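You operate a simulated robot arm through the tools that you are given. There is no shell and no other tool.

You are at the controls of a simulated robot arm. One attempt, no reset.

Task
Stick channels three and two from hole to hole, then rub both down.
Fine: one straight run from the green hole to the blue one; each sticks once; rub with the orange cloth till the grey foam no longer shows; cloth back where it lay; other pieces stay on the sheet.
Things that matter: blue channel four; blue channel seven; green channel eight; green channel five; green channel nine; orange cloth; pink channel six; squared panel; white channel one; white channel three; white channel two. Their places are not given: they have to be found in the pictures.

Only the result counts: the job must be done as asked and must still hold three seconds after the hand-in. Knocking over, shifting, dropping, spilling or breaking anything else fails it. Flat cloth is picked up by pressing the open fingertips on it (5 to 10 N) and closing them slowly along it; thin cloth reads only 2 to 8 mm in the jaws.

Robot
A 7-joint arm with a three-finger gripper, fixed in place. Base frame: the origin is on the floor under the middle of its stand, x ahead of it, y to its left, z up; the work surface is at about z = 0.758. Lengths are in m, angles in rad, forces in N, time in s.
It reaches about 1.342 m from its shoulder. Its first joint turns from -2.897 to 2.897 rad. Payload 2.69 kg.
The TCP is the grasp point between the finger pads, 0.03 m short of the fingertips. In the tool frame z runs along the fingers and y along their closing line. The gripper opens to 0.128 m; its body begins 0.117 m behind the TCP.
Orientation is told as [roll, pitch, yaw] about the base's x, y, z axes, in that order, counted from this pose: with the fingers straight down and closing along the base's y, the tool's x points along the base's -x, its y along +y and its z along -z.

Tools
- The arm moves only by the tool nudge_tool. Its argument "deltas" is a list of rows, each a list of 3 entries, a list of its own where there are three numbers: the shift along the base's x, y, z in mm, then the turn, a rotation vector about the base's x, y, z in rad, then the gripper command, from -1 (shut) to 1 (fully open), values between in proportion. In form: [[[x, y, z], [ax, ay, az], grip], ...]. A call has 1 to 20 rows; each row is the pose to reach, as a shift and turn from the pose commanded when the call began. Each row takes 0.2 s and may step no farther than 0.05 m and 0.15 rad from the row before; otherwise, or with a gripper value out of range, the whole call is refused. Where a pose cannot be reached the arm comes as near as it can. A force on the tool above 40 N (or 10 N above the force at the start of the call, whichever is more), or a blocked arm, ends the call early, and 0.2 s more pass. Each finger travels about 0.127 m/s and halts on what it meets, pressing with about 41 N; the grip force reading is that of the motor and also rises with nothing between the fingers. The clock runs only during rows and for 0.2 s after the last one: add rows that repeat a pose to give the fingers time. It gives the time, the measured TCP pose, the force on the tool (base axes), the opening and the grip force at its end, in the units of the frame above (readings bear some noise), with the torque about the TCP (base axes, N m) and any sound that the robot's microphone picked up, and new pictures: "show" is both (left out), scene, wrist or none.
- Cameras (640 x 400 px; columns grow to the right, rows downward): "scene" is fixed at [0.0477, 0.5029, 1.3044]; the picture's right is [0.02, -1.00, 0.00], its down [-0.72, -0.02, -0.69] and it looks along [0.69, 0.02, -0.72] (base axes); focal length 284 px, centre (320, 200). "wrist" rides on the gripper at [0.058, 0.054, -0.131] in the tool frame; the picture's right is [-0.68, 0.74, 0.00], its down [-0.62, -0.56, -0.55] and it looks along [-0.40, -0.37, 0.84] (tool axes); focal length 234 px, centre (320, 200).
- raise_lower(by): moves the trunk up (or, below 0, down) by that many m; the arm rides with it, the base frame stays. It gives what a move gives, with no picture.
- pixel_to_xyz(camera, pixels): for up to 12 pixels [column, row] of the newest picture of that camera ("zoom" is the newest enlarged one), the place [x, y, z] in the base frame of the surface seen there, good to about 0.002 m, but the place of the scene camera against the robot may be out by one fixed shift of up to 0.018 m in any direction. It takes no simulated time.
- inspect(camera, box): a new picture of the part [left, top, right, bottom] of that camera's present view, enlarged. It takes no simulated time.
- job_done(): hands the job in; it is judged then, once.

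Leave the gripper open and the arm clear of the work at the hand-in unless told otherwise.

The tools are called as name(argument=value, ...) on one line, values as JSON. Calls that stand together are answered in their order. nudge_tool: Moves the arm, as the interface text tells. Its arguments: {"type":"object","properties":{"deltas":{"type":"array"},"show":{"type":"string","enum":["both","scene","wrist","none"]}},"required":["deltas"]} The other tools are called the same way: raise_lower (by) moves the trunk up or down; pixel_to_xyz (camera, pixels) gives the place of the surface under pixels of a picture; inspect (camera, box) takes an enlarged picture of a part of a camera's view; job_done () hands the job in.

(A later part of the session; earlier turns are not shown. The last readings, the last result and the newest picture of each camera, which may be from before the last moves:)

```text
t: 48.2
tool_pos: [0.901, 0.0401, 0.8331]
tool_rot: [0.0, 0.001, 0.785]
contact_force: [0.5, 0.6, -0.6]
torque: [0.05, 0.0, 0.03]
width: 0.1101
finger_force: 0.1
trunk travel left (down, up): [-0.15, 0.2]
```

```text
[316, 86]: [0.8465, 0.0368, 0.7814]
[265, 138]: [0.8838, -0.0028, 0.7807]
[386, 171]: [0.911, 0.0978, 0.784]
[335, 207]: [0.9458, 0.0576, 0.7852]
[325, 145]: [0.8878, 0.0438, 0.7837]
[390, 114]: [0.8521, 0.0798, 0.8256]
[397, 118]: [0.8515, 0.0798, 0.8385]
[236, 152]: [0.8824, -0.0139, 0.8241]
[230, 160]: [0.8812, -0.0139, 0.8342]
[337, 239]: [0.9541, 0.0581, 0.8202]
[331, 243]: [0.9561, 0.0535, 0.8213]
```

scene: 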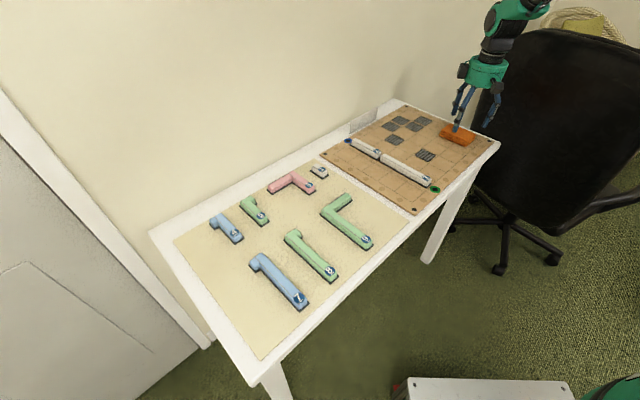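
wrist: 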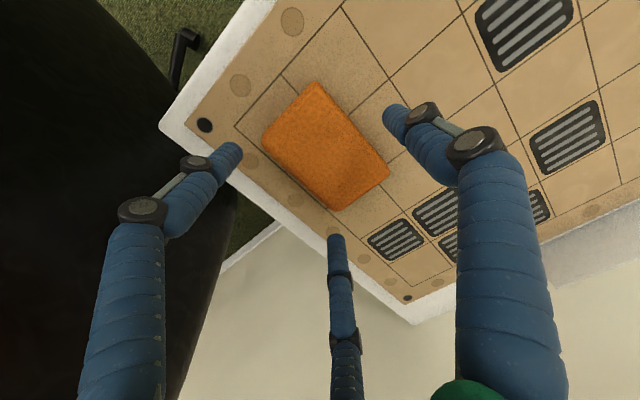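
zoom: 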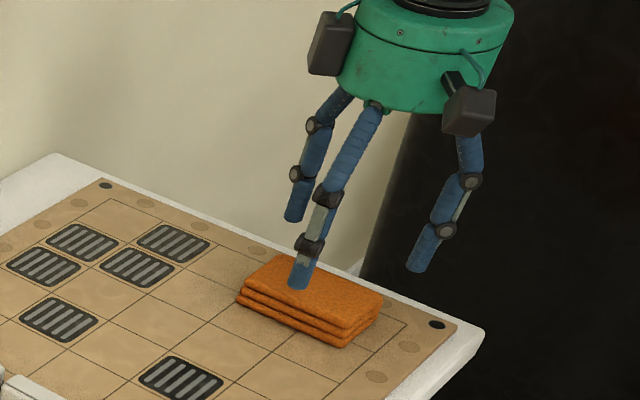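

Allowing for the finger geometry, the TCP should be at about (0.9055, 0.0386). I shift (+4, −1.5) mm and go down to z ≈ 0.792, watching the force.

nudge_tool(deltas=[[[4, -1.5, -8], [0, 0, 0], 0.72], [[4, -1.5, -20], [0, 0, 0], 0.72], [[4, -1.5, -32], [0, 0, 0], 0.72], [[4, -1.5, -41], [0, 0, 0], 0.72], [[4, -1.5, -41], [0, 0, 0], 0.72], [[4, -1.5, -41], [0, 0, 0], 0.72]])

inspect(camera="wrist", box=[190, 20, 430, 260])

inspect(camera="scene", box=[400, 80, 520, 160])

```text
t: 49.6
tool_pos: [0.9062, 0.0394, 0.7923]
tool_rot: [0.0, 0.002, 0.787]
contact_force: [0.0, -0.3, -0.7]
torque: [-0.02, -0.02, 0.0]
width: 0.1101
finger_force: 0.1
trunk travel left (down, up): [-0.15, 0.2]
```

scene: 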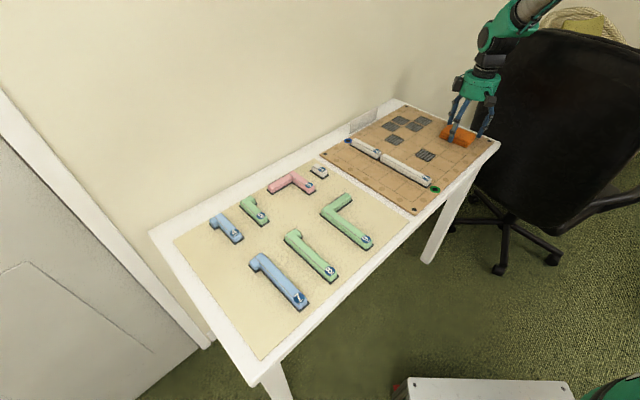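
wrist: 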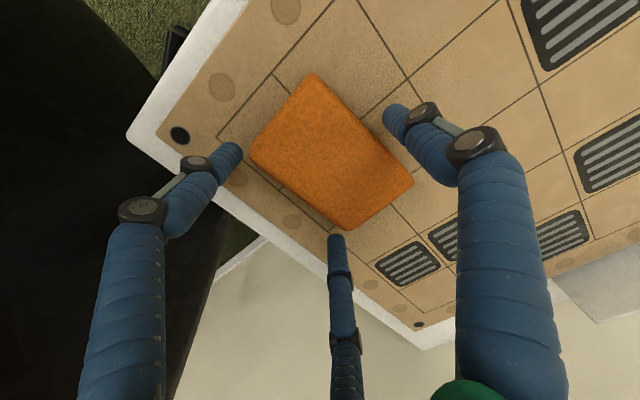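

```text
1.67 times, centred on (310, 140) of wrist
```

zoom: 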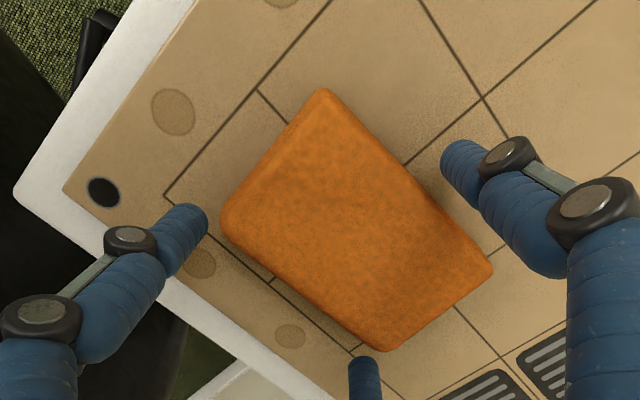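

```text
5.00 times, centred on (460, 120) of scene
```

zoom: 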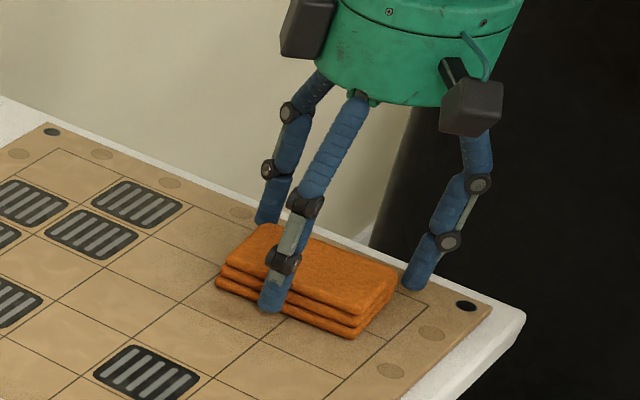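

The fingers straddle the cloth without touching. I close slowly.

nudge_tool(deltas=[[[0, 0, 0], [0, 0, 0], 0.6], [[0, 0, 0], [0, 0, 0], 0.5], [[0, 0, 0], [0, 0, 0], 0.4], [[0, 0, 0], [0, 0, 0], 0.3], [[0, 0, 0], [0, 0, 0], 0.22], [[0, 0, 0], [0, 0, 0], 0.14], [[0, 0, 0], [0, 0, 0], 0.06], [[0, 0, 0], [0, 0, 0], 0.0], [[0, 0, 0], [0, 0, 0], 0.0]], show="both")

inspect(camera="wrist", box=[190, 20, 430, 260])

inspect(camera="scene", box=[400, 80, 520, 160])

```text
t: 51.6
tool_pos: [0.9061, 0.04, 0.7926]
tool_rot: [0.0, 0.001, 0.785]
contact_force: [0.2, 0.4, 2.6]
torque: [0.04, 0.08, -0.08]
width: 0.082
finger_force: 41.4
trunk travel left (down, up): [-0.15, 0.2]
```

scene: 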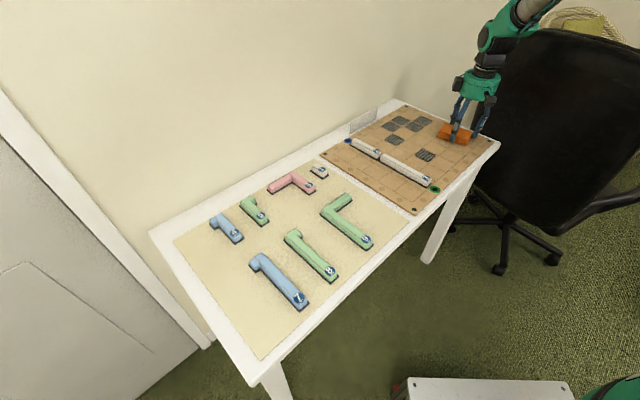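
wrist: 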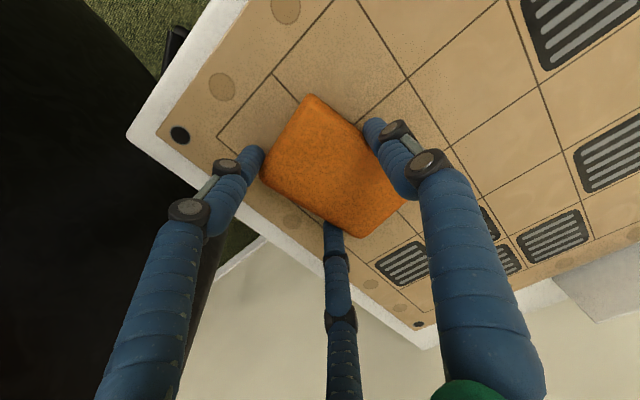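

```text
1.67 times, centred on (310, 140) of wrist
```

zoom: 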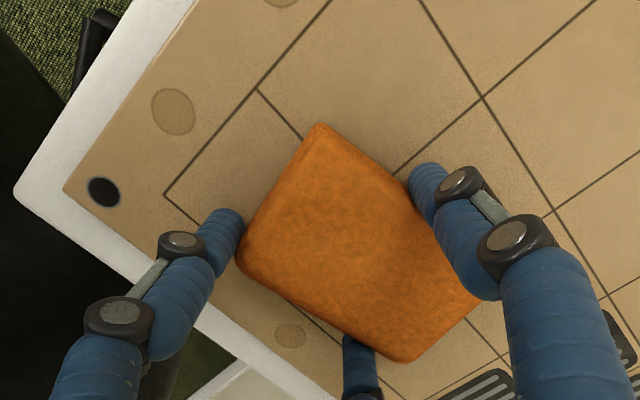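

```text
5.00 times, centred on (460, 120) of scene
```

zoom: 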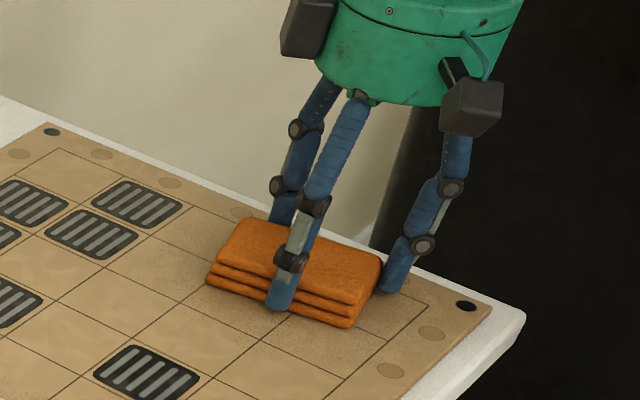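

The cloth is held at 82 mm, but it has turned and shifted a little because one finger caught it near its end. I measure its present pose before lifting.

pixel_to_xyz(camera="wrist", pixels=[[309, 98], [263.5, 172], [361, 233], [403, 200], [333, 165], [395, 155], [290, 128], [310, 203], [258, 150], [330, 228]])

inspect(camera="wrist", box=[240, 80, 420, 250])

```text
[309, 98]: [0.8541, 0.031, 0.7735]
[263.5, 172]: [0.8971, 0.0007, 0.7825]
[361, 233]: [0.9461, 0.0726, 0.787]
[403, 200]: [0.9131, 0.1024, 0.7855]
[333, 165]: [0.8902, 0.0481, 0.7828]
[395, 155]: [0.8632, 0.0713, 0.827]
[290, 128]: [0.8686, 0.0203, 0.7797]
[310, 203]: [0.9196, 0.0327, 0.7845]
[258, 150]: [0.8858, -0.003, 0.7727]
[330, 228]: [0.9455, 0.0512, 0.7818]
```

```text
2.35 times, centred on (330, 165) of wrist
```

zoom: 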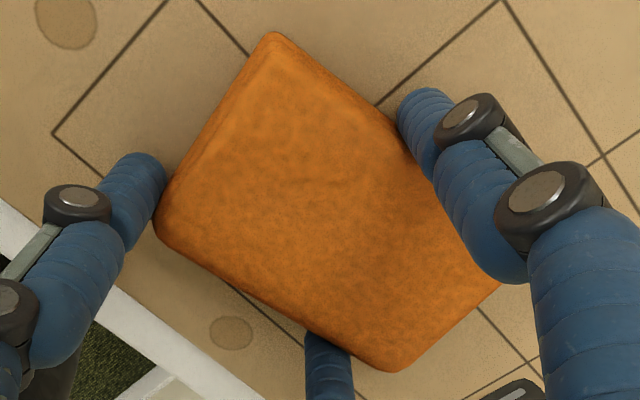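

The cloth is turned about 8° with its centre near u = 0.675, v = 0.602. I can undo this turn when putting it back. I lift it slowly a little to see whether it holds as one pad.

nudge_tool(deltas=[[[0, 0, 2], [0, 0, 0], 0.0], [[0, 0, 5], [0, 0, 0], 0.0], [[0, 0, 10], [0, 0, 0], 0.0], [[0, 0, 20], [0, 0, 0], 0.0], [[0, 0, 30], [0, 0, 0], 0.0], [[0, 0, 30], [0, 0, 0], 0.0], [[0, 0, 30], [0, 0, 0], 0.0]], show="both")

inspect(camera="scene", box=[400, 70, 520, 150])

inspect(camera="wrist", box=[220, 60, 420, 260])

```text
t: 53.2
tool_pos: [0.9052, 0.0387, 0.8204]
tool_rot: [0.0, 0.001, 0.784]
contact_force: [-0.2, -1.0, -0.2]
torque: [-0.01, -0.03, 0.0]
width: 0.0818
finger_force: 41.1
trunk travel left (down, up): [-0.15, 0.2]
```

scene: 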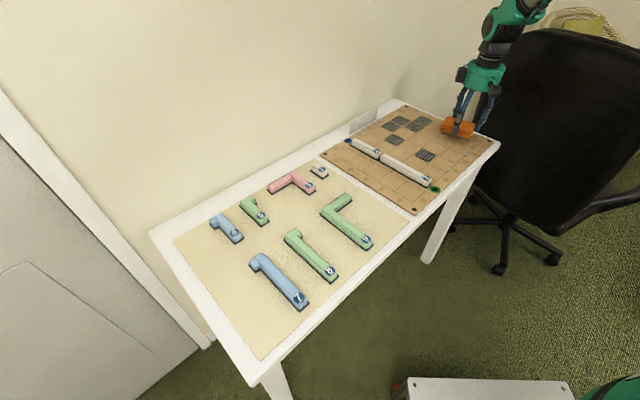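
wrist: 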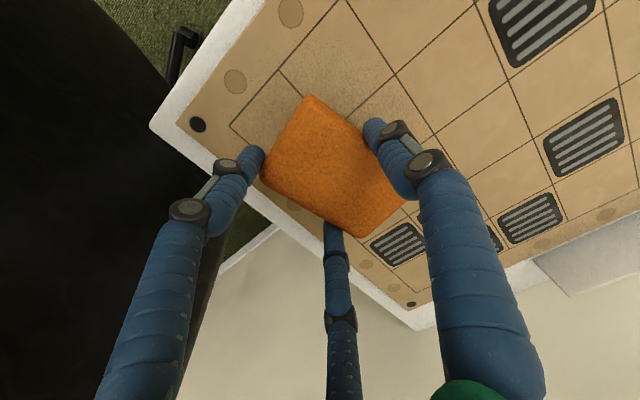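

```text
5.00 times, centred on (460, 110) of scene
```

zoom: 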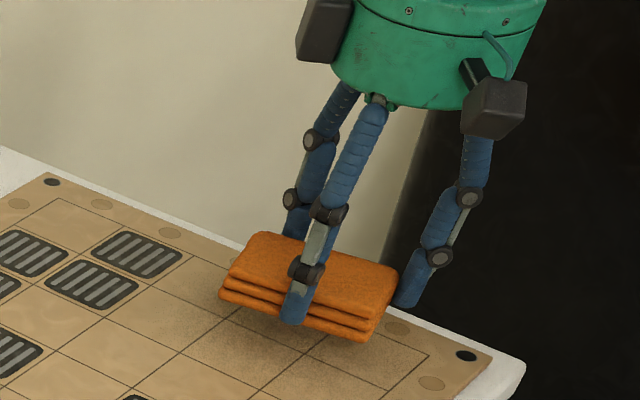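

```text
2.00 times, centred on (320, 160) of wrist
```

zoom: 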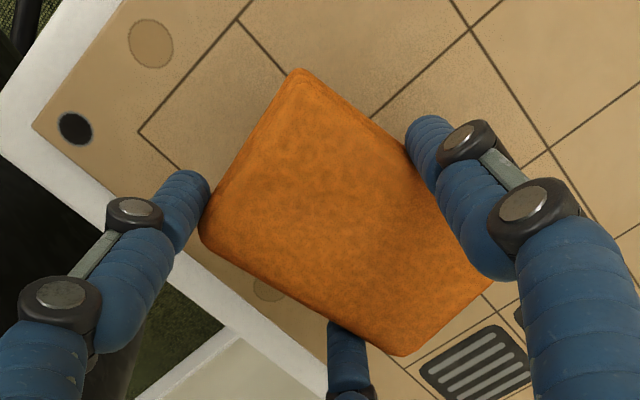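

The pad lifts cleanly and holds together at 81.8 mm, with its bottom slightly below the fingertips. I raise it and carry it over the green end of piece 3, with the pad's centre at about u = 0.63, v = 0.318.

nudge_tool(deltas=[[[0, 0, 40], [0, 0, 0], 0.0], [[0, 0, 70], [0, 0, 0], 0.0], [[-33, 24, 70], [0, 0, 0], 0.0], [[-66, 48, 70], [0, 0, 0], 0.0], [[-99, 72, 70], [0, 0, 0], 0.0], [[-132, 97, 70], [0, 0, 0], 0.0], [[-165, 121, 70], [0, 0, 0], 0.0], [[-198, 146, 70], [0, 0, 0], 0.0], [[-231, 170, 70], [0, 0, 0], 0.0], [[-231, 170, 40], [0, 0, 0], 0.0], [[-231, 170, 20], [0, 0, 0], 0.0], [[-231, 170, 20], [0, 0, 0], 0.0], [[-231, 170, 20], [0, 0, 0], 0.0]], show="both")

inspect(camera="scene", box=[340, 90, 500, 210])

inspect(camera="wrist", box=[220, 60, 420, 260])

```text
t: 56.0
tool_pos: [0.6763, 0.2102, 0.8433]
tool_rot: [-0.002, 0.0, 0.785]
contact_force: [-0.4, 0.1, -0.5]
torque: [0.0, -0.03, -0.01]
width: 0.0811
finger_force: 41.2
trunk travel left (down, up): [-0.15, 0.2]
```

scene: 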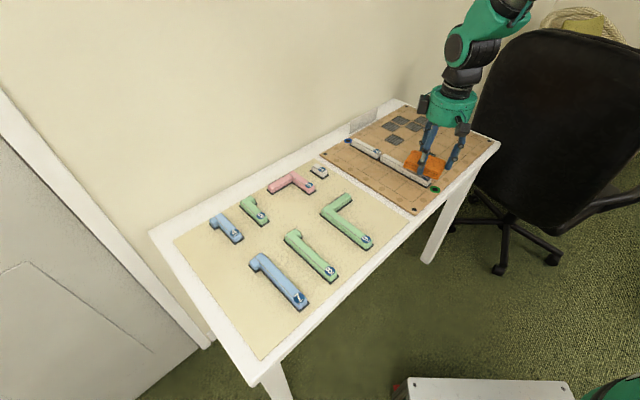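
wrist: 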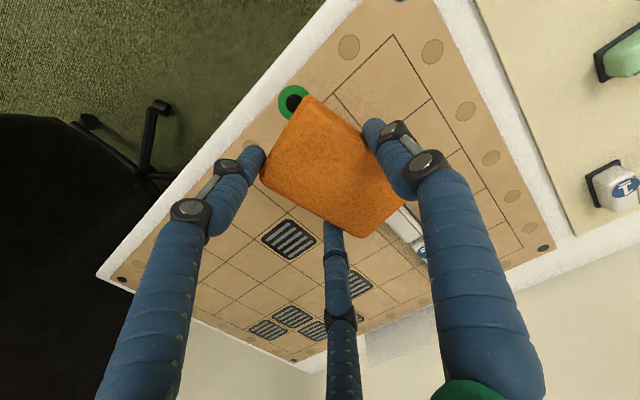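

```text
3.33 times, centred on (420, 150) of scene
```

zoom: 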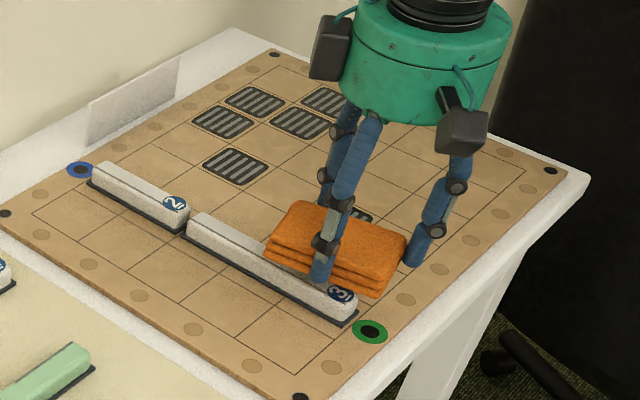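

```text
2.00 times, centred on (320, 160) of wrist
```

zoom: 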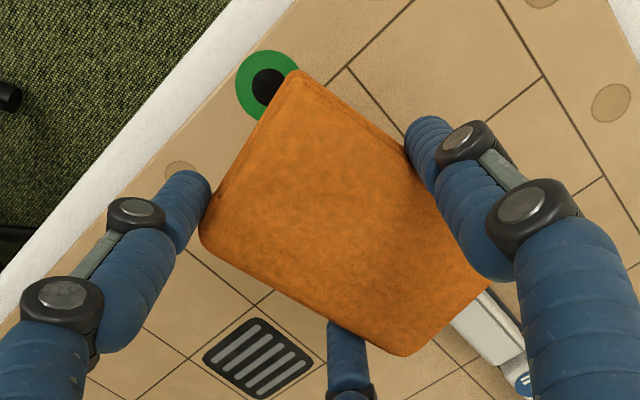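

The pad is over piece 3's green end. Contact should come at about TCP z = 0.815. I lower in small steps and read the force.

nudge_tool(deltas=[[[0, 0, -12], [0, 0, 0], 0.0], [[0, 0, -22], [0, 0, 0], 0.0], [[0, 0, -26], [0, 0, 0], 0.0], [[0, 0, -28], [0, 0, 0], 0.0], [[0, 0, -29.5], [0, 0, 0], 0.0], [[0, 0, -30.5], [0, 0, 0], 0.0], [[0, 0, -30.5], [0, 0, 0], 0.0]], show="scene")

inspect(camera="scene", box=[360, 120, 460, 200])

```text
t: 57.6
tool_pos: [0.6756, 0.211, 0.8133]
tool_rot: [-0.002, -0.003, 0.785]
contact_force: [-5.5, 1.0, 38.7]
torque: [0.65, 0.2, 0.01]
width: 0.0811
finger_force: 40.7
trunk travel left (down, up): [-0.15, 0.2]
```

scene: 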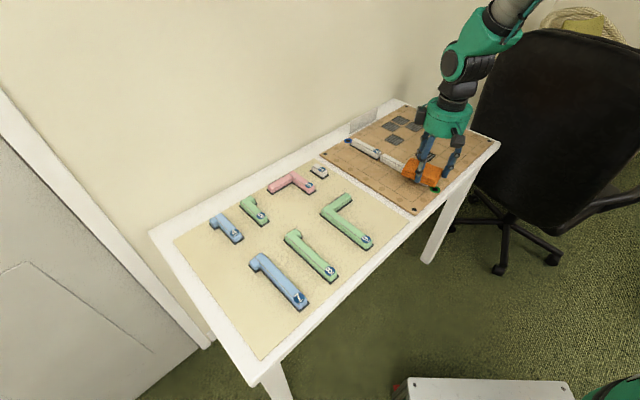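

```text
5.00 times, centred on (410, 160) of scene
```

zoom: 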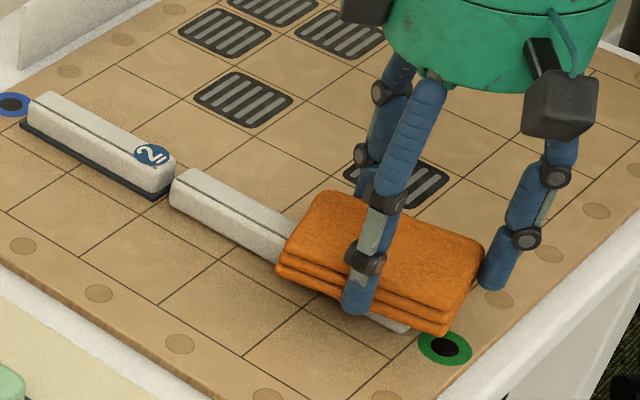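

38.7 N now, and the visible part of piece 3 already shows no grey foam. I ease off by about 1 mm and rub along piece 3 toward the middle, then back, staying short of piece 2 so that the pad does not catch on its end.

nudge_tool(deltas=[[[0, 0, 1], [0, 0, 0], 0.0], [[0, 0, 1], [0, 0, 0], 0.0], [[7, 7, 1], [0, 0, 0], 0.0], [[14, 14, 1], [0, 0, 0], 0.0], [[21, 21, 1], [0, 0, 0], 0.0], [[28, 28, 1], [0, 0, 0], 0.0]], show="scene")

```text
t: 58.4
tool_pos: [0.681, 0.2155, 0.8137]
tool_rot: [0.0, 0.001, 0.786]
contact_force: [-0.6, 0.3, 14.9]
torque: [0.38, -0.07, -0.08]
width: 0.0807
finger_force: 40.6
trunk travel left (down, up): [-0.15, 0.2]
stopped in row 4: the force on the tool passed its limit at 52 N (the readings are from after the stop); the commanded pose is now the measured one
```

scene: 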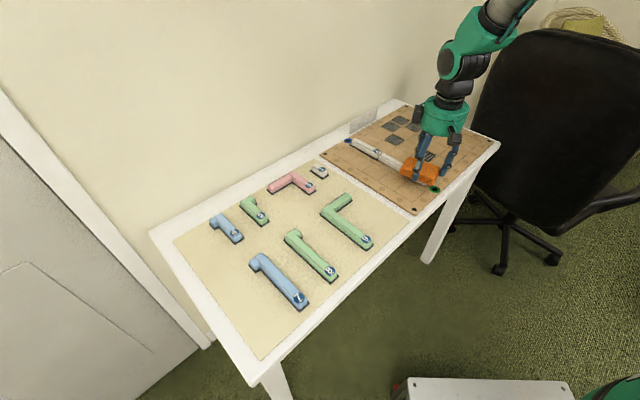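

The force limit stopped the rub at 52 N after about 7 mm, so the pressing was still too strong. Now it reads 14.9 N. I look closely at the state.

inspect(camera="scene", box=[330, 110, 460, 200])

```text
4.44 times, centred on (395, 155) of scene
```

zoom: 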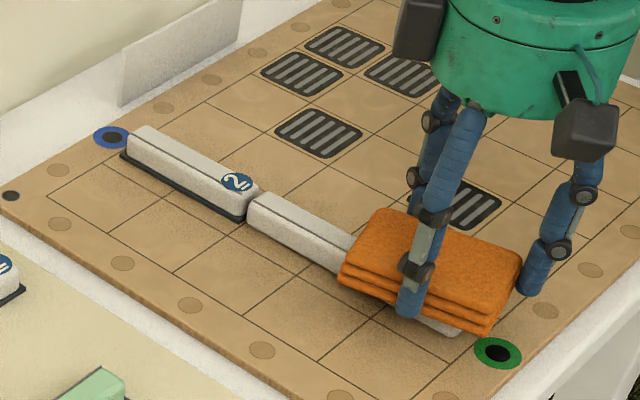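

Piece 3's visible side shows no foam. I lift the pad off to see the whole of piece 3.

nudge_tool(deltas=[[[0, 0, 5], [0, 0, 0], 0.0], [[0, 0, 20], [0, 0, 0], 0.0], [[0, 0, 50], [0, 0, 0], 0.0], [[20, -20, 80], [0, 0, 0], 0.0], [[50, -50, 80], [0, 0, 0], 0.0], [[80, -80, 80], [0, 0, 0], 0.0], [[80, -80, 80], [0, 0, 0], 0.0]], show="both")

inspect(camera="scene", box=[330, 110, 460, 200])

inspect(camera="wrist", box=[220, 0, 560, 210])

```text
t: 60.0
tool_pos: [0.7615, 0.1346, 0.8913]
tool_rot: [0.001, 0.004, 0.787]
contact_force: [1.3, 0.6, -1.7]
torque: [0.04, 0.07, 0.0]
width: 0.0802
finger_force: 41.2
trunk travel left (down, up): [-0.15, 0.2]
```

scene: 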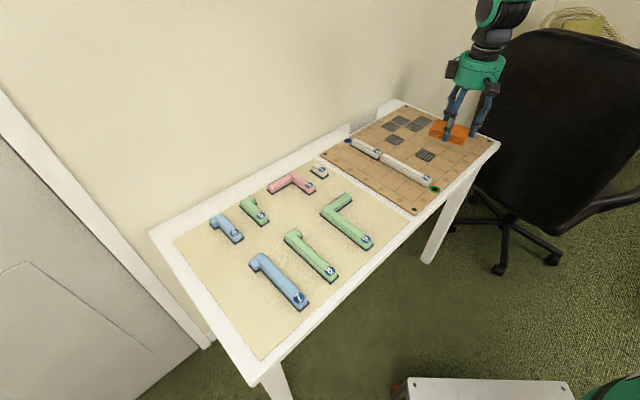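
wrist: 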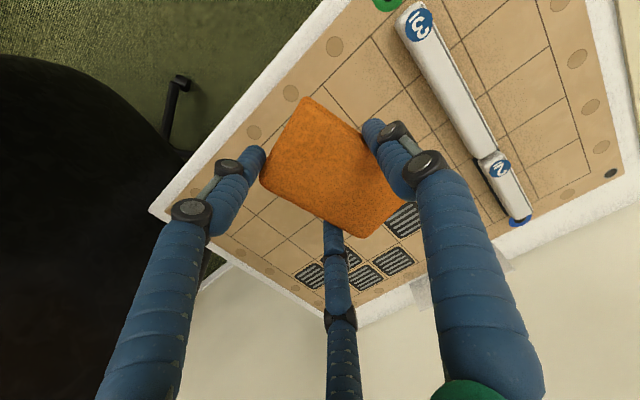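

```text
4.44 times, centred on (395, 155) of scene
```

zoom: 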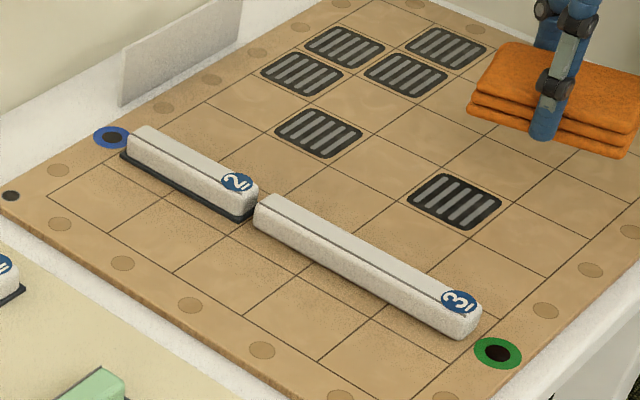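

```text
1.88 times, centred on (390, 105) of wrist
```

zoom: 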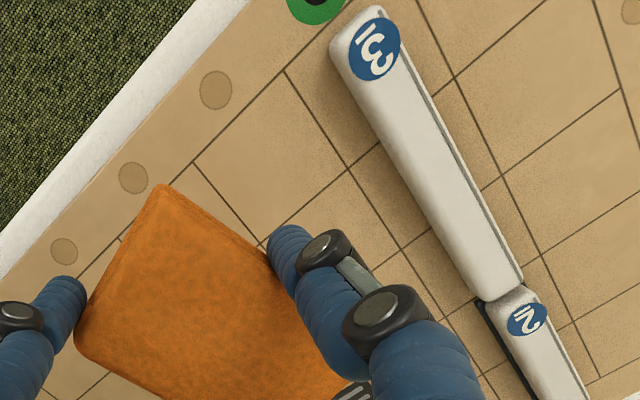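

Piece 3 no longer shows foam on either visible side and has stayed in place. Now piece 2: I move the pad's centre over it (TCP ≈ (0.822, 0.357)) and hover.

nudge_tool(deltas=[[[11, 40, 0], [0, 0, 0], 0.0], [[22, 80, 0], [0, 0, 0], 0.0], [[33, 120, 0], [0, 0, 0], 0.0], [[44, 160, 0], [0, 0, 0], 0.0], [[55, 200, 0], [0, 0, 0], 0.0], [[61, 223, 0], [0, 0, 0], 0.0], [[61, 223, -30], [0, 0, 0], 0.0], [[61, 223, -50], [0, 0, 0], 0.0], [[61, 223, -50], [0, 0, 0], 0.0], [[61, 223, -50], [0, 0, 0], 0.0]], show="both")

inspect(camera="scene", box=[320, 100, 450, 190])

inspect(camera="wrist", box=[220, 40, 420, 240])

```text
t: 62.2
tool_pos: [0.8214, 0.3583, 0.843]
tool_rot: [0.001, 0.004, 0.787]
contact_force: [0.9, -0.1, -0.5]
torque: [0.05, 0.01, 0.01]
width: 0.0798
finger_force: 40.9
trunk travel left (down, up): [-0.15, 0.2]
```

scene: 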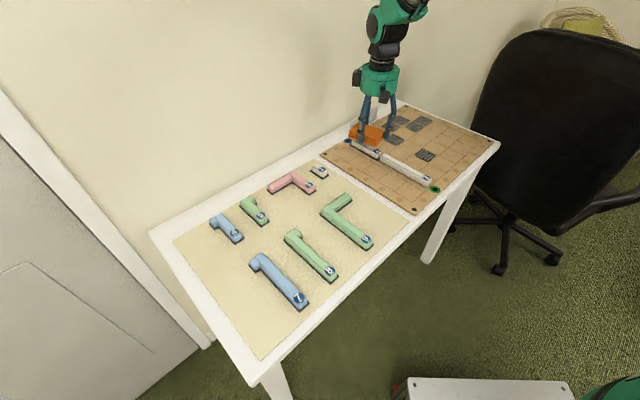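
wrist: 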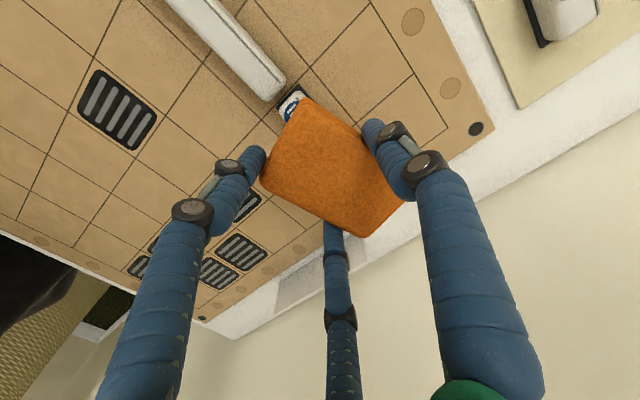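

```text
4.44 times, centred on (385, 145) of scene
```

zoom: 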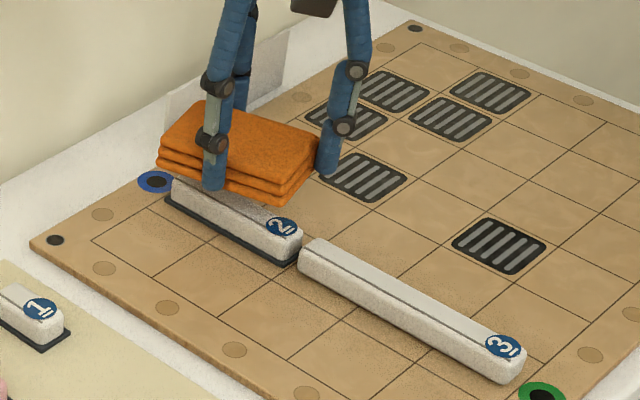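

```text
2.00 times, centred on (320, 140) of wrist
```

zoom: 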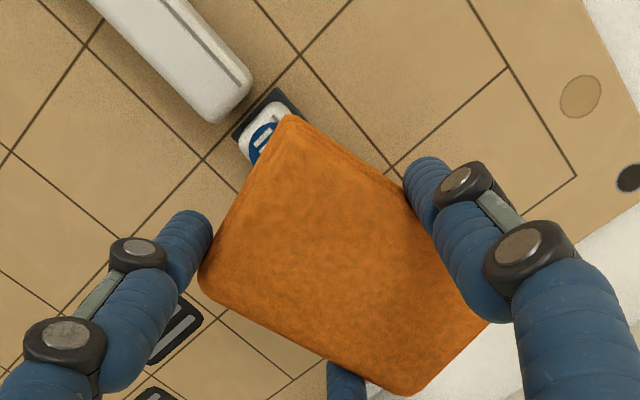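

The pad is over piece 2, and its foam still shows. I lower in small steps to about 15–25 N.

nudge_tool(deltas=[[[0, 0, -14], [0, 0, 0], 0.0], [[0, 0, -24], [0, 0, 0], 0.0], [[0, 0, -27], [0, 0, 0], 0.0], [[0, 0, -28.5], [0, 0, 0], 0.0], [[0, 0, -29.3], [0, 0, 0], 0.0], [[0, 0, -29.3], [0, 0, 0], 0.0]], show="scene")

inspect(camera="scene", box=[320, 100, 450, 190])

```text
t: 63.6
tool_pos: [0.8223, 0.358, 0.8132]
tool_rot: [0.002, 0.002, 0.785]
contact_force: [0.7, -2.0, 10.6]
torque: [0.07, -0.01, -0.1]
width: 0.0798
finger_force: 41.2
trunk travel left (down, up): [-0.15, 0.2]
```

scene: 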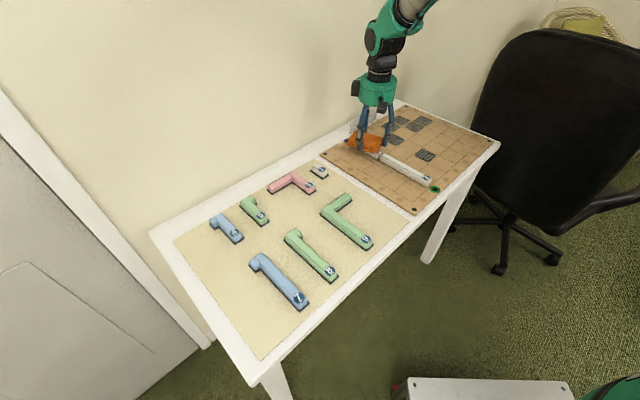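

```text
4.44 times, centred on (385, 145) of scene
```

zoom: 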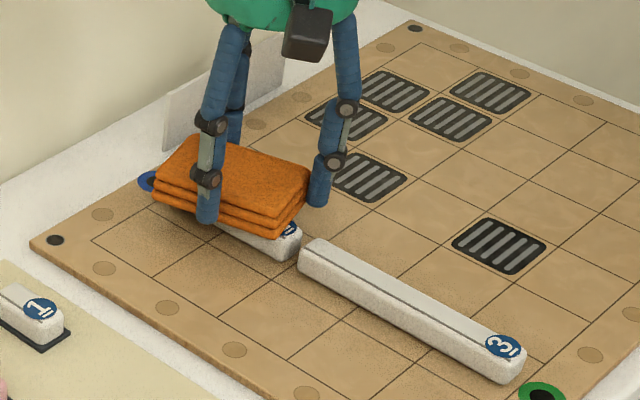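

At 10.6 N piece 2's foam has also vanished from sight. I do a gentle rubbing stroke along the piece, ±10 mm, with slightly less pressure.

nudge_tool(deltas=[[[2, 2, 0.2], [0, 0, 0], 0.0], [[4, 4, 0.2], [0, 0, 0], 0.0], [[7, 7, 0.2], [0, 0, 0], 0.0], [[4, 4, 0.2], [0, 0, 0], 0.0], [[0, 0, 0.2], [0, 0, 0], 0.0], [[-4, -4, 0.2], [0, 0, 0], 0.0], [[-7, -7, 0.2], [0, 0, 0], 0.0], [[-4, -4, 0.2], [0, 0, 0], 0.0], [[0, 0, 0.2], [0, 0, 0], 0.0]], show="scene")

```text
t: 65.6
tool_pos: [0.8212, 0.3572, 0.8133]
tool_rot: [0.001, 0.003, 0.786]
contact_force: [-7.6, -9.5, 26.1]
torque: [0.32, -0.04, 0.02]
width: 0.0795
finger_force: 41.4
trunk travel left (down, up): [-0.15, 0.2]
```

scene: 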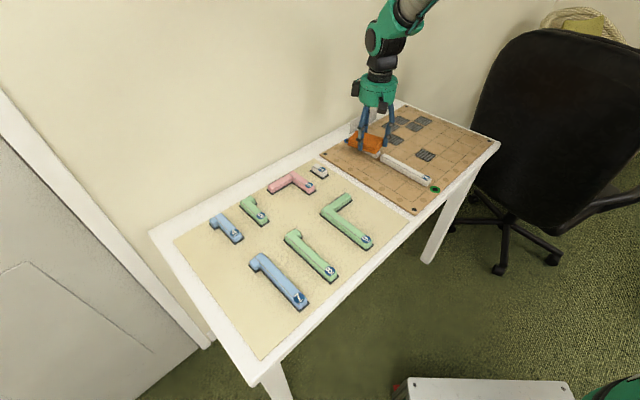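

The stroke ran through without a stop. I lift the pad off, move it aside in +v, and inspect both channels from all sides I can see.

nudge_tool(deltas=[[[0, 0, 5], [0, 0, 0], 0.0], [[0, 0, 20], [0, 0, 0], 0.0], [[0, 0, 50], [0, 0, 0], 0.0], [[10, -25, 80], [0, 0, 0], 0.0], [[10, -70, 80], [0, 0, 0], 0.0], [[10, -115, 80], [0, 0, 0], 0.0], [[10, -155, 80], [0, 0, 0], 0.0], [[10, -155, 80], [0, 0, 0], 0.0]], show="both")

inspect(camera="scene", box=[330, 120, 450, 200])

inspect(camera="wrist", box=[300, 0, 600, 200])

```text
t: 67.4
tool_pos: [0.831, 0.2037, 0.894]
tool_rot: [0.001, 0.003, 0.784]
contact_force: [0.6, 0.4, -0.7]
torque: [0.04, -0.05, 0.01]
width: 0.0796
finger_force: 41.0
trunk travel left (down, up): [-0.15, 0.2]
```

scene: 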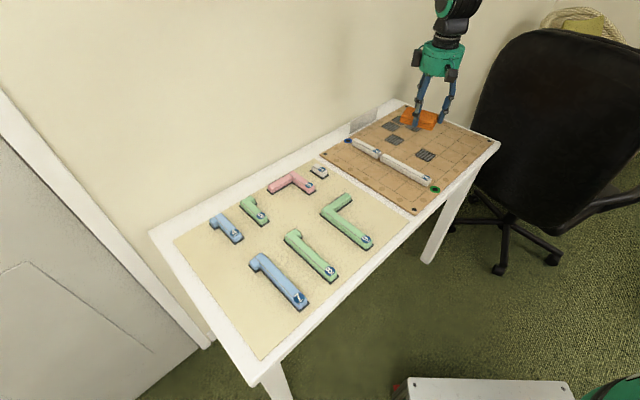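
wrist: 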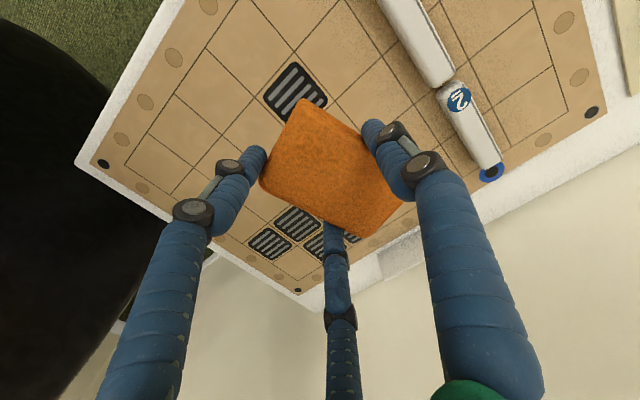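

```text
5.00 times, centred on (390, 160) of scene
```

zoom: 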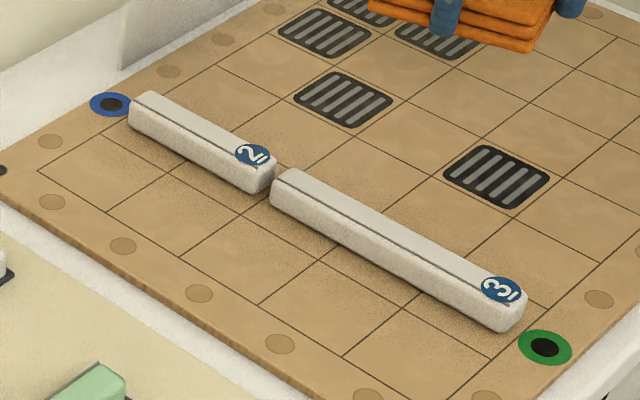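

```text
2.00 times, centred on (450, 100) of wrist
```

zoom: 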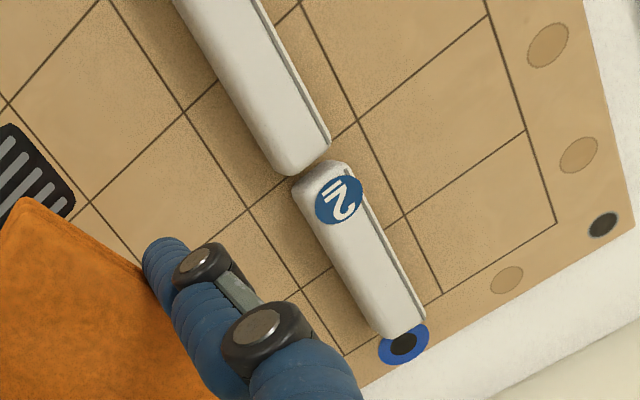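

Neither channel shows any foam now. I measure them for position: piece 3's far end, piece 2's both ends, and the grid crossings.

pixel_to_xyz(camera="zoom", pixels=[[329, 138], [290, 170], [345, 168], [294, 190], [388, 335], [424, 312], [357, 122], [405, 219], [440, 293], [247, 208], [300, 288], [404, 344]])

inspect(camera="wrist", box=[420, 50, 520, 190])

```text
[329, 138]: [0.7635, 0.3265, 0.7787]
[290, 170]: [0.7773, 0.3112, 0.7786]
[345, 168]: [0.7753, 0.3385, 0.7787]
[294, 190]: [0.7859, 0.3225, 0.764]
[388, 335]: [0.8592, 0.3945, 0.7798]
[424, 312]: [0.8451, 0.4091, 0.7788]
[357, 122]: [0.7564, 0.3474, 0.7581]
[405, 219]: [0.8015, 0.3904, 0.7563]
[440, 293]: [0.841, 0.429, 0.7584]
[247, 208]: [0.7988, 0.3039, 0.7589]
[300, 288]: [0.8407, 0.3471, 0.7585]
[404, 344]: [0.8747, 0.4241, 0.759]
```

```text
2.86 times, centred on (470, 120) of wrist
```

zoom: 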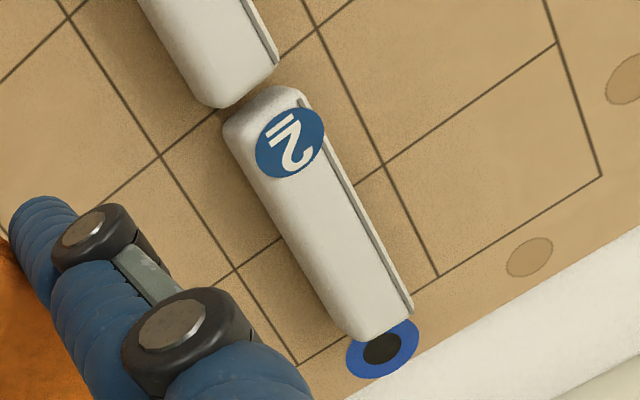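

Both channels are in line and centred in row 2 (v ≈ 0.3185–0.3193), ending at u ≈ 0.771+ and starting at 0.784. Now I measure how the pad sits in the grip so I can put it back where it lay (centre u = 0.6675, v = 0.6003, long side parallel to the panel's row).

inspect(camera="wrist", box=[240, 80, 420, 250])

```text
2.35 times, centred on (330, 165) of wrist
```

zoom: 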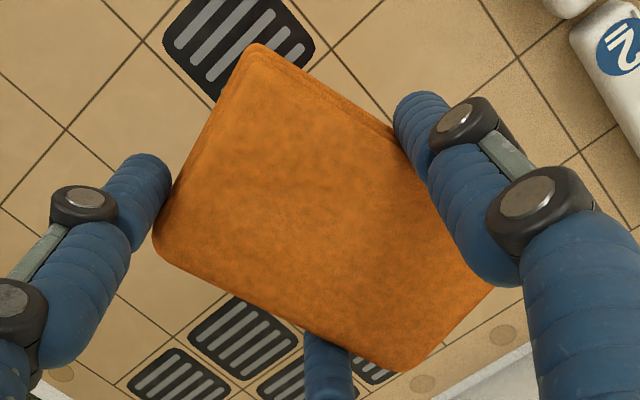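

I query points just inside the pad's edges to get its angle and centre.

pixel_to_xyz(camera="zoom", pixels=[[160, 243], [175, 257], [240, 289], [300, 318], [360, 350], [402, 366], [258, 52], [290, 72], [330, 96], [375, 127], [486, 296], [445, 335]])

```text
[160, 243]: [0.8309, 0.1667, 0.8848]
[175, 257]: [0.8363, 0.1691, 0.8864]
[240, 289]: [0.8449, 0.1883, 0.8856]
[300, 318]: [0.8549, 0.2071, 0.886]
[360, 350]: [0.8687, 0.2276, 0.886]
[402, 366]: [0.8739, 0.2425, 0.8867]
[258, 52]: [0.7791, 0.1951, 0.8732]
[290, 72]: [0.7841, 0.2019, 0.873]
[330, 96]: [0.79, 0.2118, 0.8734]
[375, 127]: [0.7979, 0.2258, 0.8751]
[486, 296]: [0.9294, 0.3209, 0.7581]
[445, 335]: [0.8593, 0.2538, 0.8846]
```

The pad is now turned about 15° relative to how it lay, with its centre at (−4.5, +15.1) mm from the TCP. I turn the tool by −0.27 rad and move so the pad's centre comes to (0.8968, 0.0472), i.e. TCP at about (0.897, 0.031), staying high.

nudge_tool(deltas=[[[13, -34, 0], [0, 0, -0.05], 0.0], [[26, -68, 0], [0, 0, -0.1], 0.0], [[39, -103, 0], [0, 0, -0.15], 0.0], [[52, -138, 0], [0, 0, -0.21], 0.0], [[66, -172, 0], [0, 0, -0.27], 0.0], [[66, -172, -20], [0, 0, -0.27], 0.0], [[66, -172, -50], [0, 0, -0.27], 0.0], [[66, -172, -50], [0, 0, -0.27], 0.0], [[66, -172, -50], [0, 0, -0.27], 0.0]], show="both")

inspect(camera="wrist", box=[220, 50, 420, 250])

```text
t: 69.4
tool_pos: [0.8988, 0.0306, 0.8432]
tool_rot: [0.0, 0.005, 0.516]
contact_force: [-0.3, -0.3, -0.1]
torque: [0.01, 0.0, -0.01]
width: 0.0792
finger_force: 41.4
trunk travel left (down, up): [-0.15, 0.2]
```

scene: 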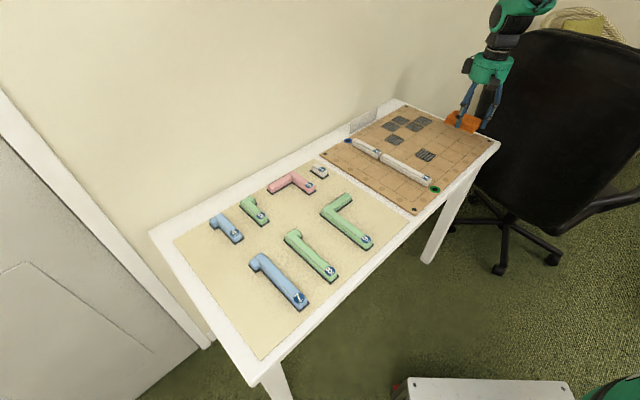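
wrist: 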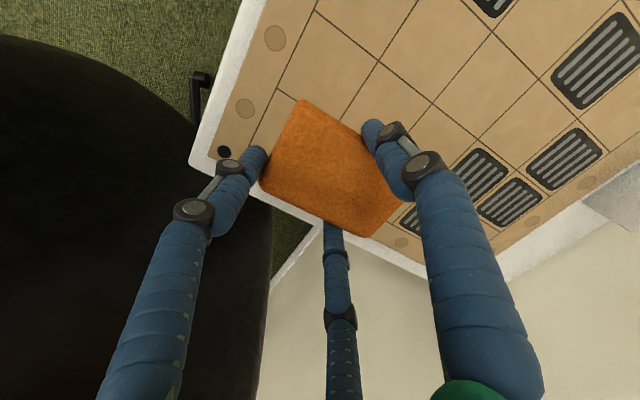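

```text
2.00 times, centred on (320, 150) of wrist
```

zoom: 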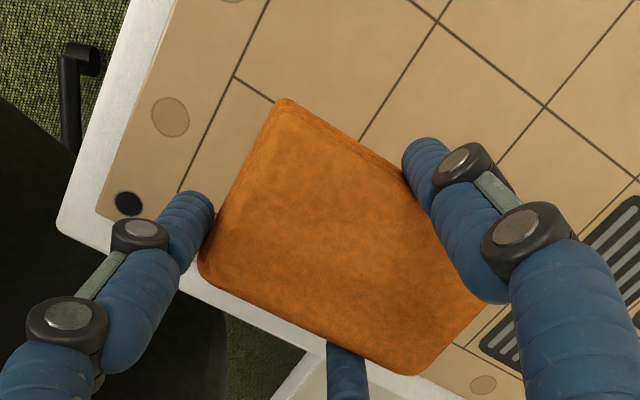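

I measure the pad's corners and edges again in this pose.

pixel_to_xyz(camera="zoom", pixels=[[284, 104], [310, 120], [350, 144], [395, 172], [206, 272], [225, 285], [280, 312], [340, 342], [390, 366], [413, 370], [476, 300], [450, 330]])

```text
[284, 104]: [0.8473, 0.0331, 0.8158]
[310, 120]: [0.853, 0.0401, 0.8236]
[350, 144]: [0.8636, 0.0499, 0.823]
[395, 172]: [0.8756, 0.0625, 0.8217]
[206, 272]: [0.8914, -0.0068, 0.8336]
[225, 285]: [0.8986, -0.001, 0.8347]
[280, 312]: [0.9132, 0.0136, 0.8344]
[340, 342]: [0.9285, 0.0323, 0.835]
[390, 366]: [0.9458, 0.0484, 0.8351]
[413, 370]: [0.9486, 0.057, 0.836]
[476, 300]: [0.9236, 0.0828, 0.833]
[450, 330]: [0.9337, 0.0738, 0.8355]
```

The pad is at 46° (it lay at ~44.5°), and its centre is ~4 mm too far in +v. I correct by (−3, +3) mm and −0.026 rad, and lower to a hover at z ≈ 0.803.

nudge_tool(deltas=[[[-3, 3, -10], [0, 0, -0.026], 0.0], [[-3, 3, -25], [0, 0, -0.026], 0.0], [[-3, 3, -40], [0, 0, -0.026], 0.0], [[-3, 3, -40], [0, 0, -0.026], 0.0], [[-3, 3, -40], [0, 0, -0.026], 0.0]], show="both")

inspect(camera="scene", box=[400, 80, 520, 160])

inspect(camera="wrist", box=[220, 50, 420, 250])

```text
t: 70.6
tool_pos: [0.8944, 0.0335, 0.8022]
tool_rot: [0.001, 0.004, 0.488]
contact_force: [0.3, -0.4, -0.6]
torque: [0.0, 0.01, -0.03]
width: 0.079
finger_force: 40.3
trunk travel left (down, up): [-0.15, 0.2]
```

scene: 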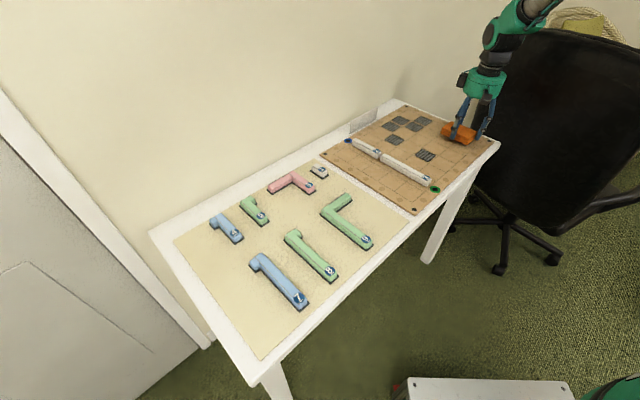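
wrist: 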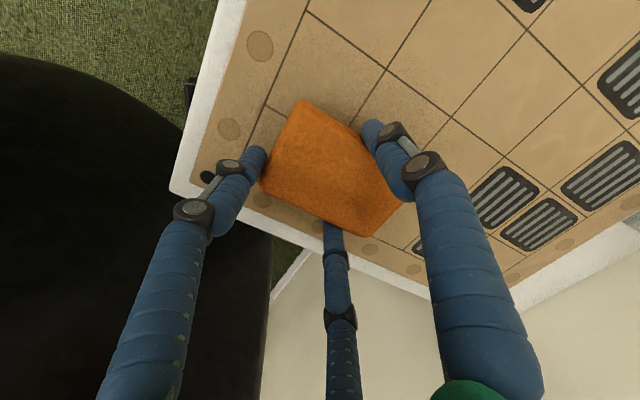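

```text
5.00 times, centred on (460, 120) of scene
```

zoom: 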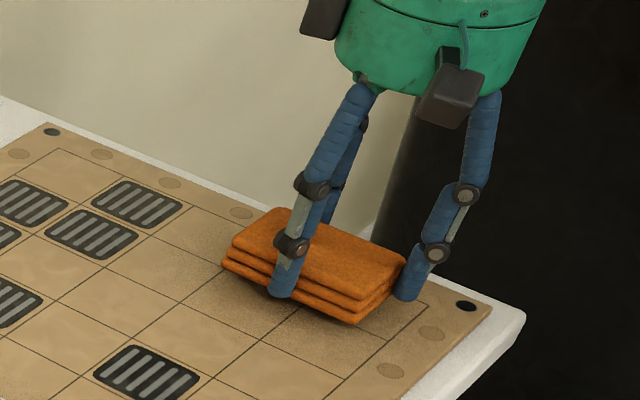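

```text
2.00 times, centred on (320, 150) of wrist
```

zoom: 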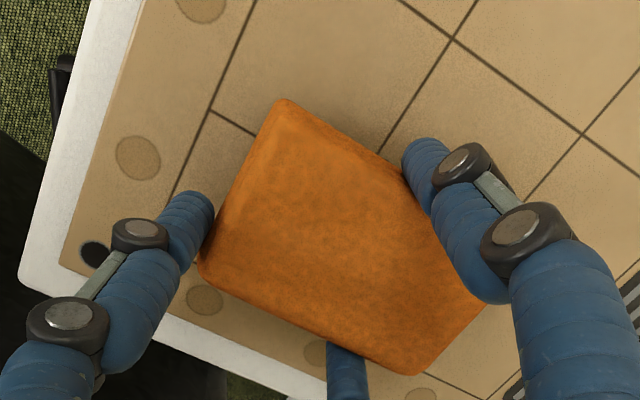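

pixel_to_xyz(camera="zoom", pixels=[[284, 104], [310, 120], [350, 144], [395, 172], [206, 272], [225, 285], [280, 312], [340, 342], [390, 366], [413, 370], [476, 300], [450, 330]])

```text
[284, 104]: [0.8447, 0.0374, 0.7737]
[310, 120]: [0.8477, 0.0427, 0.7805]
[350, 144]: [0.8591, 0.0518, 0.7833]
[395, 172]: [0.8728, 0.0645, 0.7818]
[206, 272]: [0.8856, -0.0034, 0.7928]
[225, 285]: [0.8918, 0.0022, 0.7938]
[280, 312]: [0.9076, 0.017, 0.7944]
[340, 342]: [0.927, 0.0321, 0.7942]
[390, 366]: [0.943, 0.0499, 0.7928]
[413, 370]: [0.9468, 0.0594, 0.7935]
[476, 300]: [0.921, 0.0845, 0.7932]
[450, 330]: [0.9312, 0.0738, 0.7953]
```

The pad is now within about 1 mm and 1° of where it lay. I lower it gently onto the panel.

nudge_tool(deltas=[[[0, 0, -5], [0, 0, 0.013], 0.0], [[0, 0, -7.5], [0, 0, 0.013], 0.0], [[0, 0, -9], [0, 0, 0.013], 0.0], [[0, 0, -9.8], [0, 0, 0.013], 0.0], [[0, 0, -9.8], [0, 0, 0.013], 0.0]], show="none")

```text
t: 71.8
tool_pos: [0.8943, 0.0343, 0.793]
tool_rot: [0.001, 0.002, 0.503]
contact_force: [0.5, -0.8, 0.1]
torque: [-0.02, 0.01, 0.01]
width: 0.0787
finger_force: 40.5
trunk travel left (down, up): [-0.15, 0.2]
```

No contact yet at z = 0.793. I lower 1.5 mm more in small steps.

nudge_tool(deltas=[[[0, 0, -0.7], [0, 0, 0], 0.0], [[0, 0, -1.4], [0, 0, 0], 0.0], [[0, 0, -1.4], [0, 0, 0], 0.0]], show="scene")

inspect(camera="scene", box=[400, 80, 520, 160])

```text
t: 72.6
tool_pos: [0.8946, 0.0337, 0.7922]
tool_rot: [-0.001, 0.001, 0.504]
contact_force: [-1.2, 0.0, 3.4]
torque: [0.13, -0.07, 0.04]
width: 0.0788
finger_force: 41.0
trunk travel left (down, up): [-0.15, 0.2]
```

scene: 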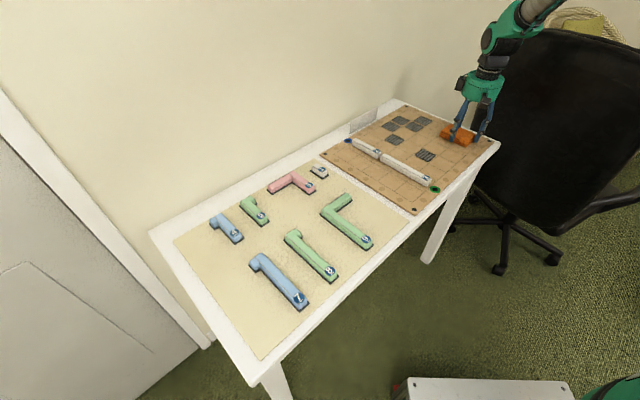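

```text
5.00 times, centred on (460, 120) of scene
```

zoom: 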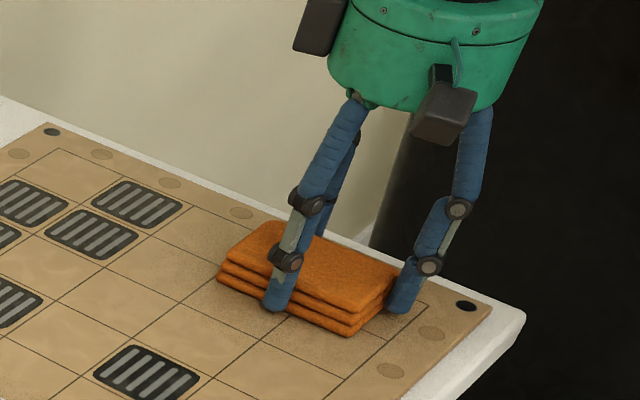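

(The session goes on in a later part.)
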